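You operate a simulated robot arm through the tools that you are given. There is no shell and no other tool. Be economical: measure what you need, move in short steps, check, and stop when the job is done.

The job below is to be done with a simulated robot arm. You get a single attempt, and the scene is never put back.

JOB
Put one of the green brushes from the top of the plywood table on top of the orange amber lens.
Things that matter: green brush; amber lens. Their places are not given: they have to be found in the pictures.

It is judged by the outcome, as a careful person would: the job done as asked, and still so three seconds after it is handed in. It fails if anything else is knocked over, pushed out of place, dropped, spilled or broken.

ROBOT AND FRAMES
A 7-joint arm with a two-finger parallel gripper, fixed in place. Base frame: the origin is at the foot of the arm, x ahead of it, y to its left, z up; the work surface is at about z = 0. Readings come in cm, degrees, newtons and seconds.
With the tool pointing down near the work surface it reaches from about 24 to 62 cm from the base axis. Its first joint turns from -66.0 to 66.0 degrees. Payload 2.6 kg.
The tool frame sits at the grasp point between the pads (the TCP): z along the fingers, y along the line on which they close. The tips reach 3 cm beyond it. Largest opening 9.4 cm; finger width 2.8, thickness 1; the body of the gripper, 5 by 9.6 cm, starts 5.5 cm behind the TCP.
Orientation is told as [roll, pitch, yaw] about the base's x, y, z axes, in that order, counted from this pose: with the fingers straight down and closing along the base's y, the tool's x points along the base's -x, its y along +y and its z along -z.

CONTROLS
- The arm moves only by the tool step_arm. Its argument "increments" is one flat list of numbers, 7 for each row, row after row: the shift along the base's x, y, z in cm, then the turn, a rotation vector about the base's x, y, z in degrees, then the finger opening in cm, from 0 to 9.4. In form: [tx, ty, tz, rx, ry, rz, hand, tx, ty, tz, rx, ry, rz, hand, ...]. A call has 1 to 10 rows; each row is the pose to reach, as a shift and turn from the pose commanded when the call began. A row lasts 0.2 s, in which the tool goes at most 5 cm and 8.6 degrees; a call with a longer step from one row to the next is refused whole, and so is a gripper value outside its range. Where a pose cannot be reached the arm comes as near as it can. A force on the tool above 40 N (or 10 N above the force at the start of the call, whichever is more), or a blocked arm, ends the call early, and 0.2 s more pass. The fingers move at their own pace (about 7.2 cm/s each) and stop on an object; they squeeze with about 44 N. The grip force told is the motor's: it shows also when the fingers shut on nothing. Time passes only in rows, and 0.2 s behind the last, so rows that repeat a pose let the fingers close. It gives the time, the measured TCP pose, the force on the tool (base axes), the opening and the grip force at its end, in the units of the frame above (readings bear some noise), and new pictures: "show" is both (left out), scene, wrist or none.
- Cameras (640 x 400 px; columns grow to the right, rows downward): "scene" is fixed at [4.98, 45.42, 55.82]; the picture's right is [-0.54, -0.84, 0.00], its down [-0.53, 0.34, -0.77] and it looks along [0.65, -0.42, -0.63] (base axes); focal length 256 px, centre (320, 200). "wrist" rides on the gripper at [7.6, 1.4, -10.3] in the tool frame; the picture's right is [-0.18, 0.98, 0.00], its down [-0.75, -0.14, -0.64] and it looks along [-0.63, -0.12, 0.77] (tool axes); focal length 243 px, centre (320, 200).
- locate(camera, pixels): for up to 12 pixels [column, row] of the newest picture of that camera ("zoom" is the newest enlarged one), the place [x, y, z] in the base frame of the surface seen there, good to about 0.2 cm. It takes no simulated time.
- zoom(camera, box): a new picture of the part [left, top, right, bottom] of that camera's present view, enlarged. It takes no simulated time.
- hand_in(): hands the job in; it is judged then, once.

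Work in short steps. Measure before you move; look again where a grasp or a placing could have gone wrong, and mend it. You have 60 turns and 170 pictures in all, those below and enlarged ones among them. Open the gripper and draw the arm clear of the work before you hand the job in, unless the task says otherwise; then end with one line.

The tools are called after "Call:" as name(argument=value, ...) on one line, values as JSON. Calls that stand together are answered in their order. step_arm: Moves the arm, as the interface text tells. Its arguments: {"type":"object","properties":{"increments":{"type":"array"},"show":{"type":"string","enum":["both","scene","wrist","none"]}},"required":["increments"]} The other tools are called the same way: locate (camera, pixels) gives the place of the surface under pixels of a picture; zoom (camera, box) takes an enlarged picture of a part of a camera's view; hand_in () hands the job in.

At the start:

```text
time: 0.0
position: [32.15, 16.37, 39.35]
tool_rot: [0.0, 0.0, 0.0]
ft_force: [0.0, -0.3, -0.6]
width: 9.41
gripper_force: 0.0
```

scene: 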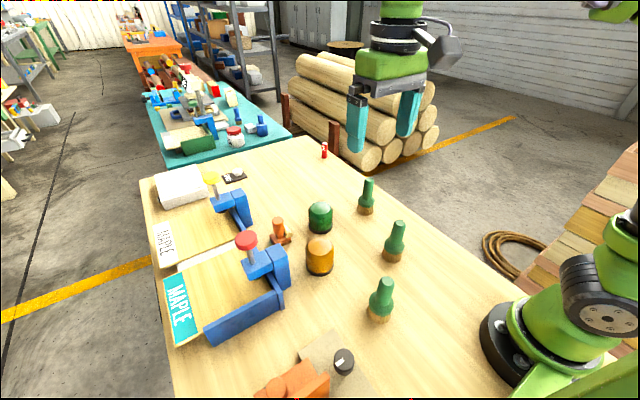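
wrist: 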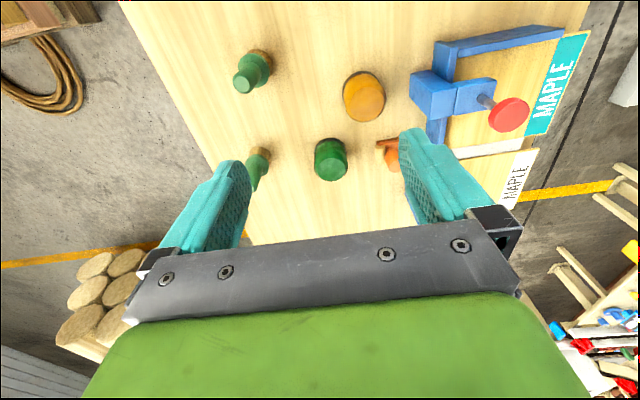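

The scene shows three green brushes near (367,195), (394,242), (381,299) and an amber lens at (320,255). I zoom in and measure them.

Call:
zoom(camera="scene", box=[260, 160, 440, 340])

Call:
locate(camera="scene", pixels=[[320, 241], [320, 258], [319, 272], [369, 181], [366, 200], [365, 212], [399, 224], [394, 245], [391, 260], [384, 281], [380, 303], [378, 318]])

```text
2.22 times, centred on (350, 250) of scene
```

zoom: 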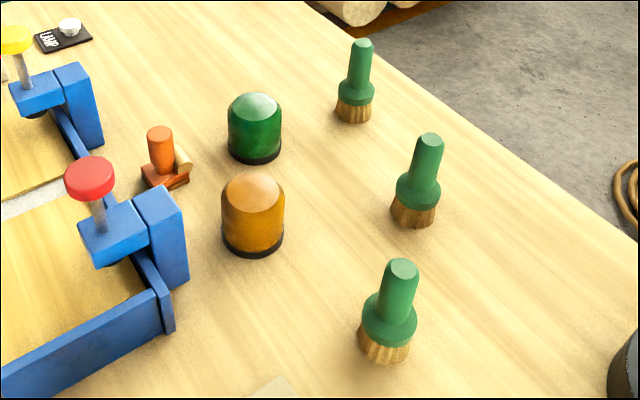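

```text
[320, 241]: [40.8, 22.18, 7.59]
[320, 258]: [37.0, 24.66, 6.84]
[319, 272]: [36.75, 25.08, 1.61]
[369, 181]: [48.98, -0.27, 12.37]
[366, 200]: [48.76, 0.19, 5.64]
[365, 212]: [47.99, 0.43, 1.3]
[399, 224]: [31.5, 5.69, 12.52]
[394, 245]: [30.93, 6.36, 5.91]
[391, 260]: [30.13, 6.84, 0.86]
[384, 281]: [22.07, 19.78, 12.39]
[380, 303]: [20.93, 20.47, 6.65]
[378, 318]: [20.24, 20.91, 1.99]
```

The brushes stand bristle-down, about 12.6 cm tall; the lens top is near z 7.7. I look closer at the shape of the lens top and the middle brush.

Call:
zoom(camera="scene", box=[295, 227, 345, 283])

Call:
locate(camera="scene", pixels=[[320, 236], [320, 239], [320, 244], [320, 247], [320, 250], [310, 242], [315, 242], [325, 242], [330, 242], [306, 250], [333, 250], [320, 254]])

Call:
zoom(camera="wrist", box=[320, 50, 410, 140])

Call:
locate(camera="wrist", pixels=[[345, 97], [363, 97], [381, 97], [363, 80], [363, 112], [355, 90], [370, 105], [244, 80], [258, 65], [234, 60], [270, 65], [252, 58]])

```text
7.14 times, centred on (320, 255) of scene
```

zoom: 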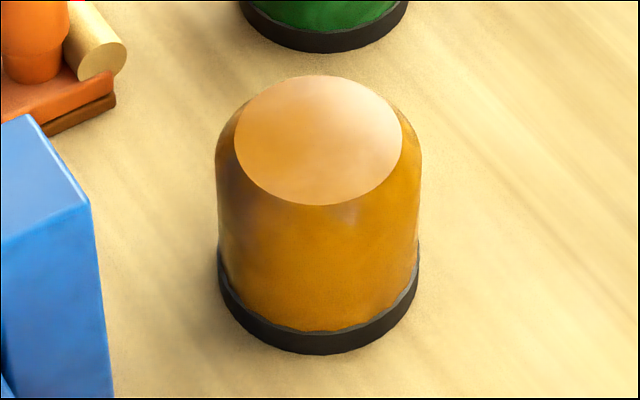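

```text
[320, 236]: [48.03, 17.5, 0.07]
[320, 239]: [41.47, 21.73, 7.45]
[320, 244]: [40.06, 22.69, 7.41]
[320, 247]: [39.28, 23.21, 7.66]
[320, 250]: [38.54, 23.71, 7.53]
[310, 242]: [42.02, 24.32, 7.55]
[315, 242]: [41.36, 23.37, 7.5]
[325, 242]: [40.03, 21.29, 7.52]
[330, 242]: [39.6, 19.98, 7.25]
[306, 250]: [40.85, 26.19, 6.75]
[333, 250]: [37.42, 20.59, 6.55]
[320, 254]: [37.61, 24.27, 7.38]
```

```text
4.44 times, centred on (365, 95) of wrist
```

zoom: 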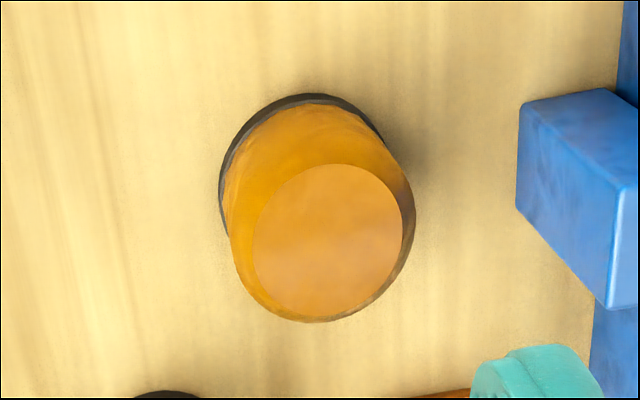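

```text
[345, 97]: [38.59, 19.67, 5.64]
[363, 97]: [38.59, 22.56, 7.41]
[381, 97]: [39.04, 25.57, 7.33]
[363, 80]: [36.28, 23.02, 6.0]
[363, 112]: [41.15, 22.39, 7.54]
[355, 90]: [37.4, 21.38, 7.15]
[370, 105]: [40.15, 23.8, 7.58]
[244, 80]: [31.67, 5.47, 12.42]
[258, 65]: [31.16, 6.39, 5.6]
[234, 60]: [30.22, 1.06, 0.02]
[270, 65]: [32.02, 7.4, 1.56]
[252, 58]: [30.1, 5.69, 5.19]
```

The lens has a flat top, about 4.5 cm across, centred near (39.6, 23.3, 7.5). Now I measure the middle brush's axis and profile.

Call:
zoom(camera="scene", box=[369, 216, 419, 266])

Call:
zoom(camera="wrist", box=[222, 40, 282, 100])

Call:
locate(camera="scene", pixels=[[397, 223], [401, 223], [399, 221], [399, 225], [396, 230], [396, 234], [395, 238], [395, 242], [394, 248], [384, 247], [404, 248], [392, 253]])

Call:
locate(camera="wrist", pixels=[[244, 77], [244, 84], [240, 80], [248, 80], [236, 80], [244, 88], [248, 85], [240, 86], [252, 80], [244, 73]])

```text
8.00 times, centred on (394, 241) of scene
```

zoom: 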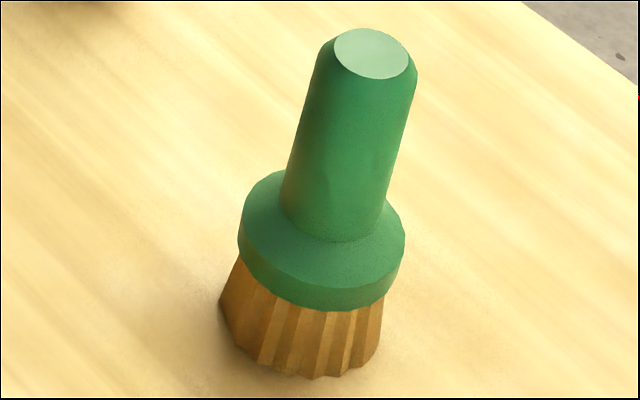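

```text
6.67 times, centred on (252, 70) of wrist
```

zoom: 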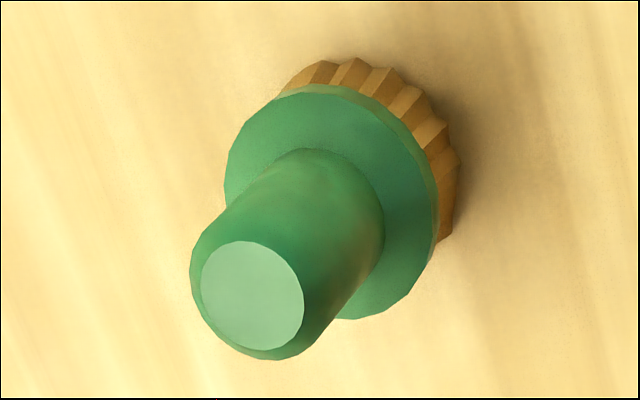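

```text
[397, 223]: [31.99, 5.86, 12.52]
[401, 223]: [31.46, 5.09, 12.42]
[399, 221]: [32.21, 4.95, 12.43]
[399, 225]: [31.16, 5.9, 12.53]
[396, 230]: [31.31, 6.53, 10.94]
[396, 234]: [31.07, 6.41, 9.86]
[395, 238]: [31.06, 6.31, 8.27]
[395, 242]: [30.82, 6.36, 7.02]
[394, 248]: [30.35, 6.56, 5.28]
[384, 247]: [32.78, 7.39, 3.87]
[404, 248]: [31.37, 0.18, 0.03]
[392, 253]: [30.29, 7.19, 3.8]
```

```text
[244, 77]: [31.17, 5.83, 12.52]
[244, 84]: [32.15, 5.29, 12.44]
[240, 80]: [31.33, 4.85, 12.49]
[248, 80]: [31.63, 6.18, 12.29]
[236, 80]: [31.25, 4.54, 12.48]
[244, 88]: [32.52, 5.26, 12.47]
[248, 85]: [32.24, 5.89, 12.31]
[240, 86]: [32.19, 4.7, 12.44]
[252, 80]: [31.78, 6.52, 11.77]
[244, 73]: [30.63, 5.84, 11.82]
```

The brush axis is at about (31.8, 5.2), the handle is about 2.8 cm thick and the collar top is at z≈5.6. I move above the brush and look before descending.

Call:
step_arm(increments=[-0.1, -4, -2, 0, 0, 0, 9.4, -0.2, -7.5, -5, 0, 0, 0, 9.4, -0.35, -11.2, -8, 0, 0, 0, 9.4, -0.35, -11.2, -12, 0, 0, 0, 9.4, -0.35, -11.2, -16, 0, 0, 0, 9.4, -0.35, -11.2, -20, 0, 0, 0, 9.4, -0.35, -11.2, -21, 0, 0, 0, 9.4, -0.35, -11.2, -21, 0, 0, 0, 9.4])

```text
time: 1.8
position: [31.69, 5.22, 18.23]
tool_rot: [0.0, 0.0, 0.0]
ft_force: [0.3, 0.0, -0.3]
width: 9.42
gripper_force: 0.0
```

scene: 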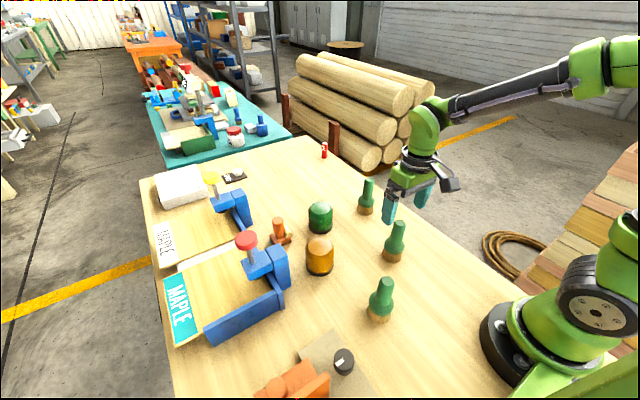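
wrist: 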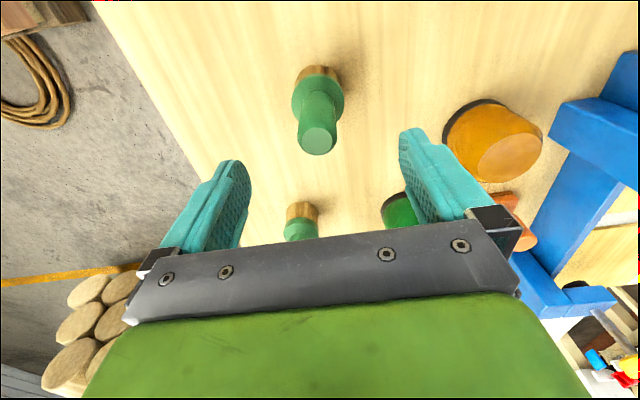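

The brush top is at wrist (318,140), between the fingers. I verify its centre.

Call:
locate(camera="wrist", pixels=[[318, 140], [307, 140], [329, 140], [318, 130], [318, 150], [295, 95], [342, 95]])

```text
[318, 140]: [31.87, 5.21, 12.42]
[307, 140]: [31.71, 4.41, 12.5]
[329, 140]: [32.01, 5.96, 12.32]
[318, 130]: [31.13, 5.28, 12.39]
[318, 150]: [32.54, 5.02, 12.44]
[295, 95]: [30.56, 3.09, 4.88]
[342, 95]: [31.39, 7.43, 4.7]
```

The centre is confirmed at (31.8, 5.2). I descend straight to z≈9.5 and close.

Call:
step_arm(increments=[0.05, 0, -3, 0, 0, 0, 9.4, 0.05, 0, -6, 0, 0, 0, 9.4, 0.05, 0, -8.7, 0, 0, 0, 9.4, 0.05, 0, -8.7, 0, 0, 0, 9.4, 0.05, 0, -8.7, 0, 0, 0, 6, 0.05, 0, -8.7, 0, 0, 0, 3.5, 0.05, 0, -8.7, 0, 0, 0, 1, 0.05, 0, -8.7, 0, 0, 0, 1, 0.05, 0, -8.7, 0, 0, 0, 1])

```text
time: 3.8
position: [31.68, 5.16, 9.84]
tool_rot: [0.0, 0.0, 0.1]
ft_force: [0.4, -0.9, -0.1]
width: 2.97
gripper_force: 44.2
```

scene: 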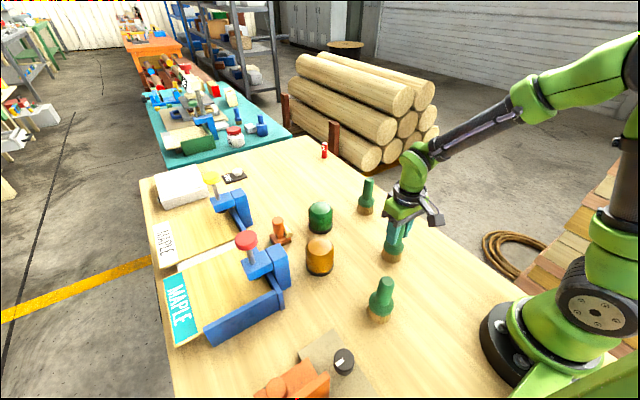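
wrist: 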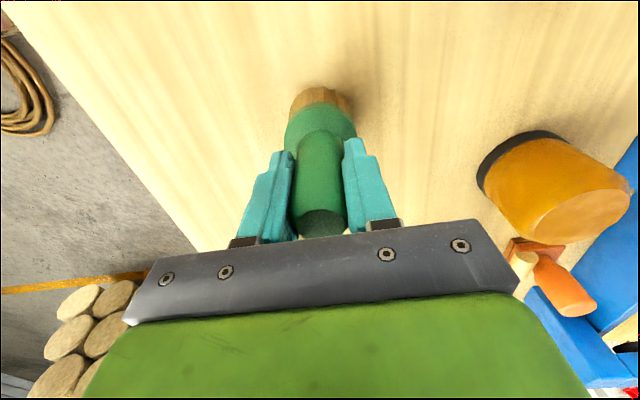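

The grip is on the handle (2.97 cm, 44 N). I lift 13 cm straight up.

Call:
step_arm(increments=[0, 0, 1, 0, 0, 0, 1, 0, 0, 4, 0, 0, 0, 1, 0, 0, 8, 0, 0, 0, 1, 0, 0, 12, 0, 0, 0, 1, 0, 0, 13, 0, 0, 0, 1, 0, 0, 13, 0, 0, 0, 1], show="scene")

```text
time: 5.2
position: [31.91, 5.07, 22.81]
tool_rot: [-0.1, 0.0, 0.0]
ft_force: [0.4, 0.0, -0.5]
width: 2.98
gripper_force: 44.2
```

scene: 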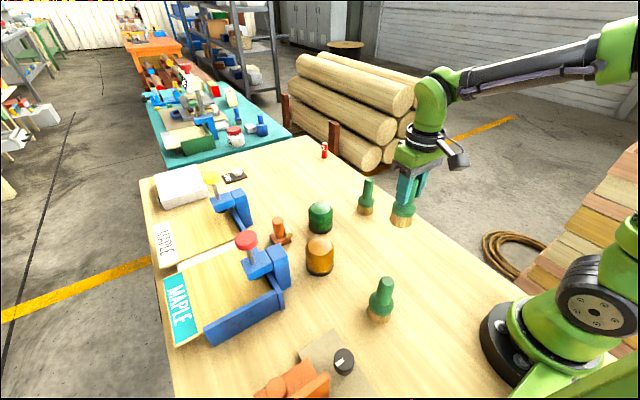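

The brush is lifted with its bottom at about z 12.8. I carry it over the lens at (39.6, 23.3), staying high.

Call:
step_arm(increments=[1.3, 3, 0, 0, 0, 0, 1, 2.8, 6.5, 0, 0, 0, 0, 1, 4.4, 10.2, 0, 0, 0, 0, 1, 6, 14, 0, 0, 0, 0, 1, 7.2, 16.8, 0, 0, 0, 0, 1, 7.75, 18.1, 0, 0, 0, 0, 1, 7.75, 18.1, 0, 0, 0, 0, 1, 7.75, 18.1, 0, 0, 0, 0, 1])

```text
time: 7.0
position: [39.7, 23.29, 22.76]
tool_rot: [0.0, 0.0, 0.1]
ft_force: [-1.2, -0.3, -1.6]
width: 3.01
gripper_force: 43.9
```

scene: 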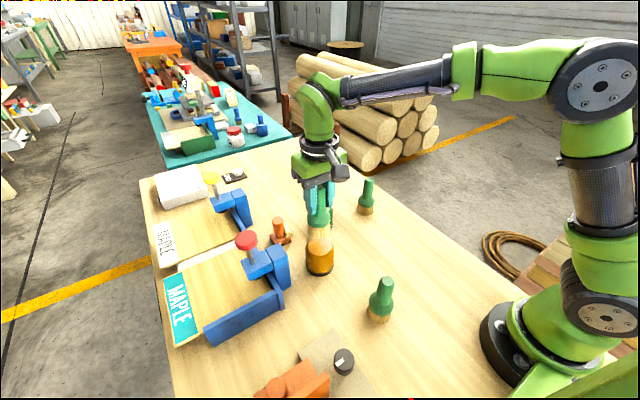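
wrist: 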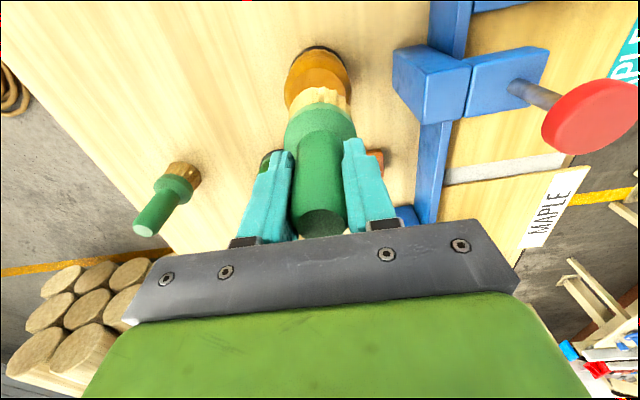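

The brush is over the lens. I lower to a gap of about 0.8 cm and check alignment.

Call:
step_arm(increments=[0, 0, -2, 0, 0, 0, 1, 0, 0, -4, 0, 0, 0, 1, 0, 0, -4.4, 0, 0, 0, 1, 0, 0, -4.4, 0, 0, 0, 1])

Call:
zoom(camera="scene", box=[280, 190, 370, 280])

Call:
zoom(camera="wrist", box=[270, 30, 370, 130])

```text
time: 8.0
position: [39.65, 23.39, 18.32]
tool_rot: [0.0, 0.0, 0.0]
ft_force: [0.5, -1.3, -1.4]
width: 2.98
gripper_force: 44.2
```

scene: 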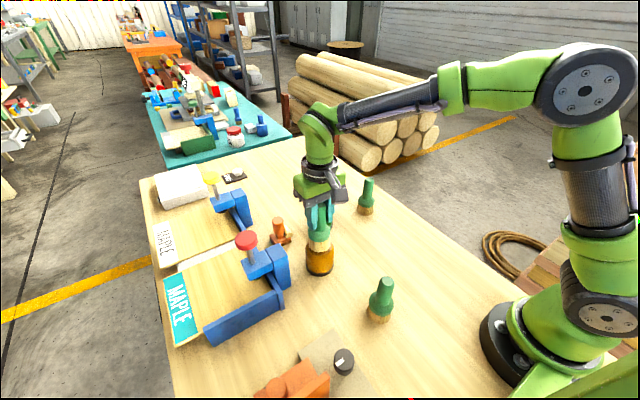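
wrist: 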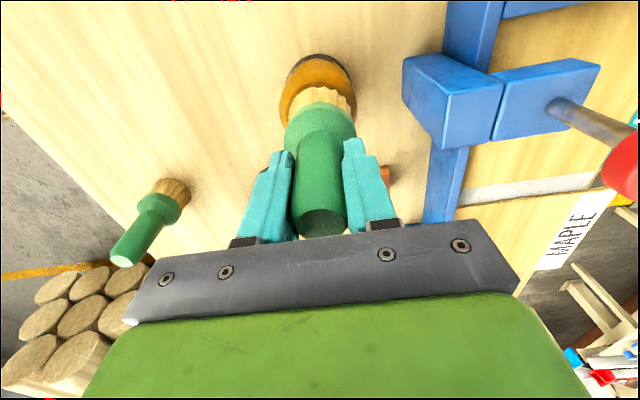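

```text
4.44 times, centred on (325, 235) of scene
```

zoom: 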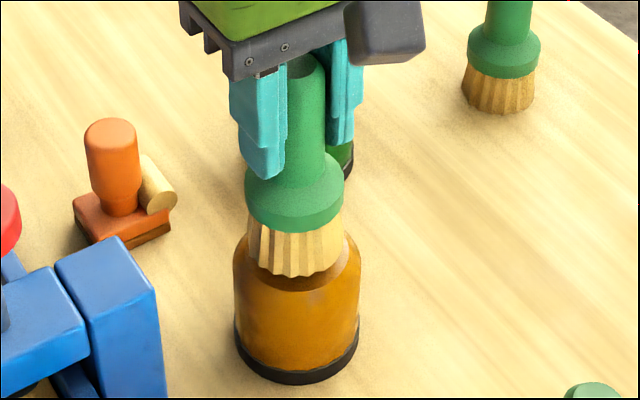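

```text
4.00 times, centred on (320, 80) of wrist
```

zoom: 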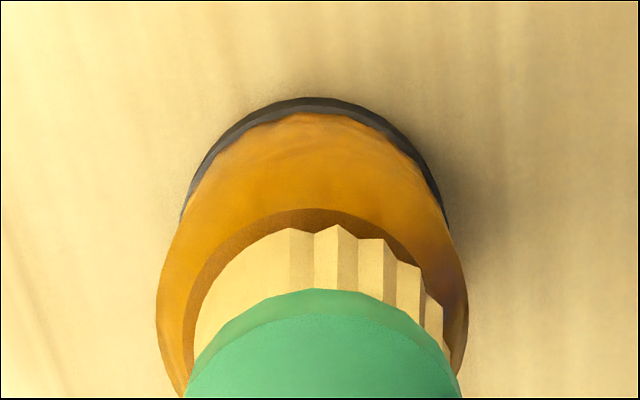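

Alignment is good: in the scene zoom, the bristles centre at 295 against the lens at 297. I shift y by −0.15 and lower gently toward contact.

Call:
step_arm(increments=[0, -0.15, -0.3, 0, 0, 0, 1, 0, -0.15, -0.6, 0, 0, 0, 1, 0, -0.15, -0.75, 0, 0, 0, 1, 0, -0.15, -0.85, 0, 0, 0, 1, 0, -0.15, -0.85, 0, 0, 0, 1])

Call:
zoom(camera="scene", box=[280, 190, 370, 280])

```text
time: 9.2
position: [39.49, 23.08, 17.34]
tool_rot: [0.0, 0.0, 0.0]
ft_force: [-0.2, 0.5, -1.1]
width: 2.97
gripper_force: 44.4
```

scene: 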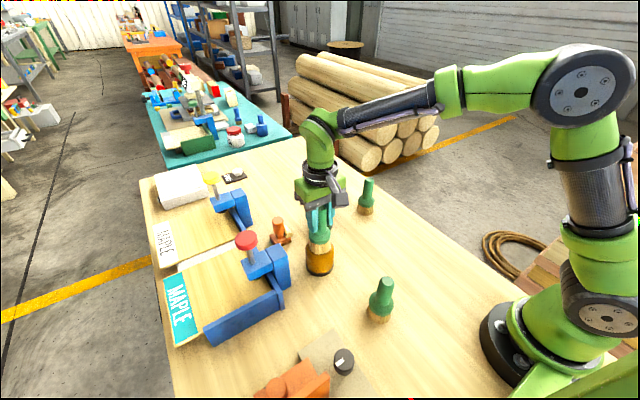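
wrist: 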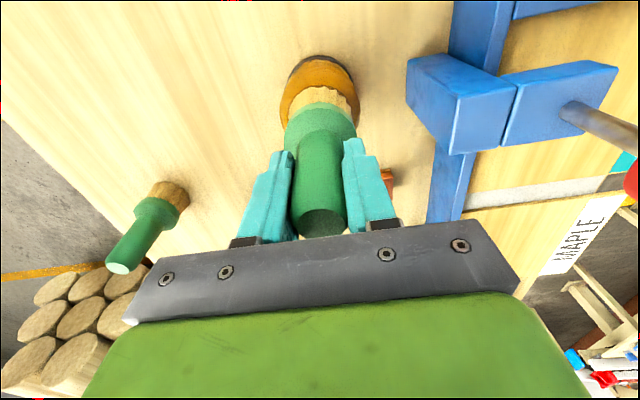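

```text
4.44 times, centred on (325, 235) of scene
```

zoom: 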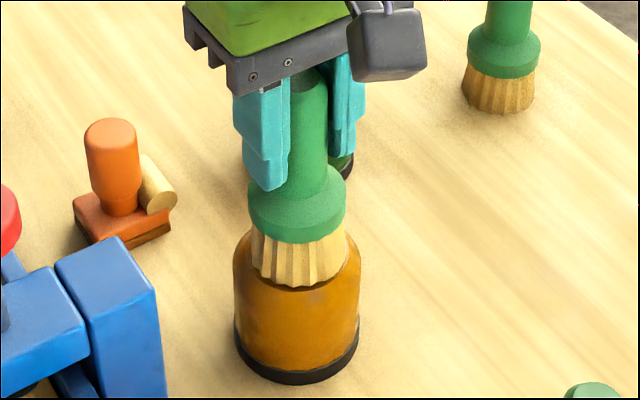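

It is almost touching and there is no contact force yet. I creep down in 0.1 cm steps.

Call:
step_arm(increments=[0, 0, -0.1, 0, 0, 0, 1, 0, 0, -0.1, 0, 0, 0, 1], show="none")

Call:
step_arm(increments=[0, 0, -0.1, 0, 0, 0, 1, 0, 0, -0.1, 0, 0, 0, 1], show="none")

```text
time: 9.8
position: [39.7, 23.18, 17.32]
tool_rot: [0.1, -0.1, -0.1]
ft_force: [0.5, 0.5, -1.7]
width: 2.96
gripper_force: 44.1
```

```text
time: 10.4
position: [39.62, 23.05, 17.29]
tool_rot: [-0.1, -0.1, 0.1]
ft_force: [-1.0, -1.5, 5.2]
width: 3.01
gripper_force: 43.9
```

Contact: the force in z rose to about +5 N. I check the seating before letting go.

Call:
zoom(camera="scene", box=[295, 215, 345, 265])

Call:
zoom(camera="wrist", box=[270, 30, 370, 130])

```text
8.00 times, centred on (320, 240) of scene
```

zoom: 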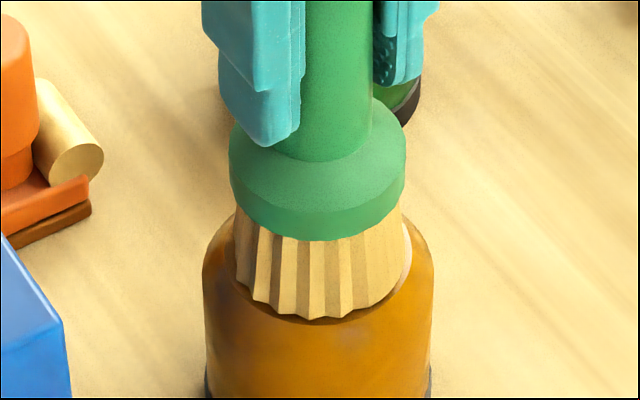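

```text
4.00 times, centred on (320, 80) of wrist
```

zoom: 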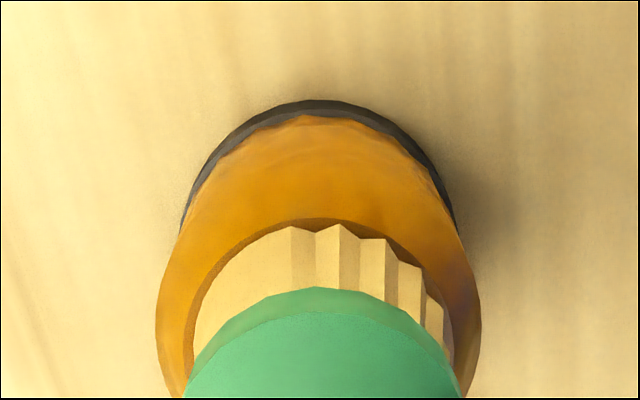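

The brush is seated and centred on the flat top. I open gradually, then rise straight up.

Call:
step_arm(increments=[0, 0, 0, 0, 0, 0, 3.3, 0, 0, 0, 0, 0, 0, 4.2, 0, 0, 0, 0, 0, 0, 6, 0, 0, 0, 0, 0, 0, 6])

```text
time: 11.4
position: [39.53, 23.09, 17.15]
tool_rot: [0.0, 0.0, 0.1]
ft_force: [0.0, -0.1, -0.5]
width: 6.02
gripper_force: 0.0
```

scene: 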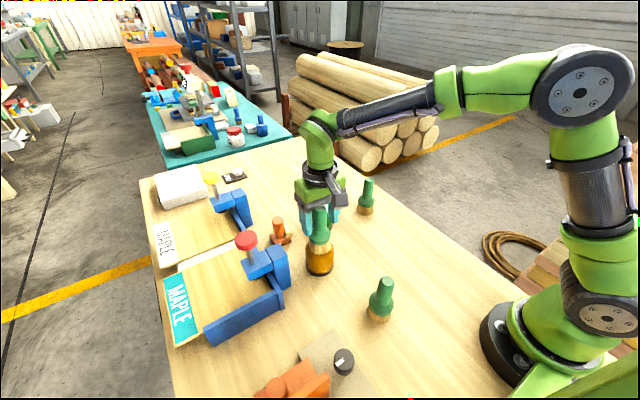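
wrist: 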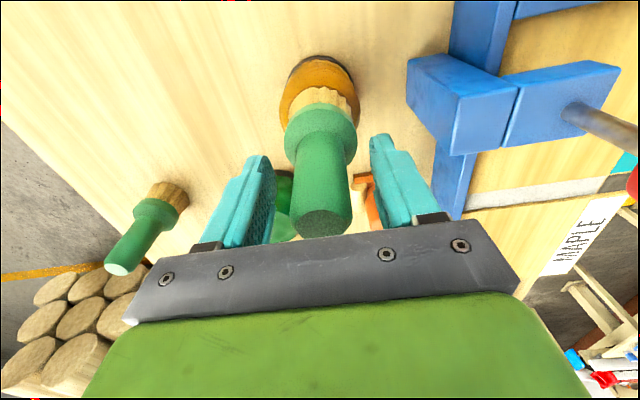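

The brush stands on its own, with the fingers free on both sides. I rise straight up and then back away.

Call:
step_arm(increments=[0, 0, 2, 0, 0, 0, 6, 0, 0, 5, 0, 0, 0, 6, 0, 0, 9, 0, 0, 0, 6, 0, 0, 13, 0, 0, 0, 6, 0, 0, 17, 0, 0, 0, 6, -2, -4, 19, 0, 0, 0, 6, -4, -8, 20, 0, 0, 0, 6, -4, -8, 20, 0, 0, 0, 6])

Call:
zoom(camera="scene", box=[260, 160, 440, 340])

```text
time: 13.2
position: [35.49, 14.97, 37.14]
tool_rot: [0.0, 0.0, 0.0]
ft_force: [-0.4, 0.8, -0.1]
width: 6.01
gripper_force: 0.0
```

scene: 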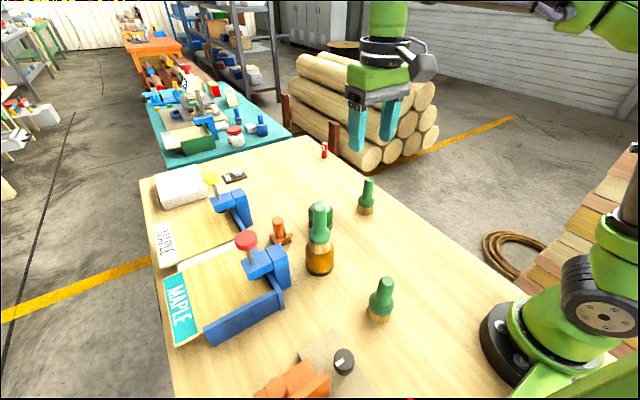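
wrist: 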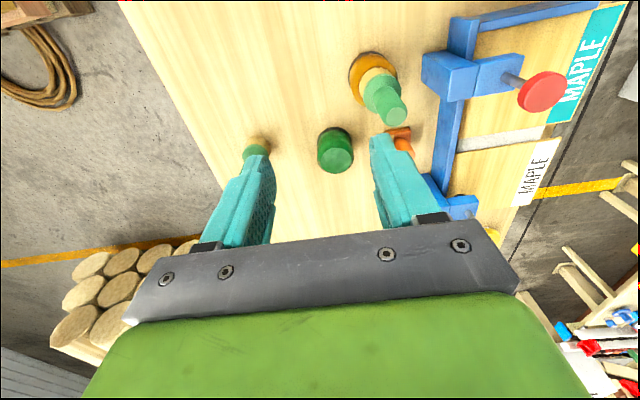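

```text
2.22 times, centred on (350, 250) of scene
```

zoom: 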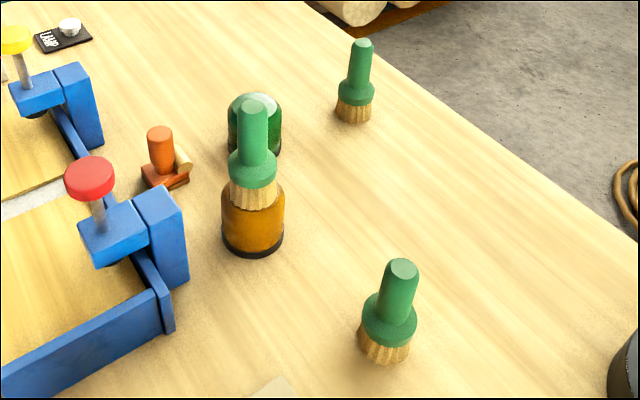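

The brush stands upright on the amber lens, nothing else has moved, the gripper is open and the arm is clear. I hand it in.

Call:
hand_in()

```text
The job is handed in.
```

The middle green brush is standing upright on top of the amber lens; the job is handed in, with nothing else moved in the last pictures.
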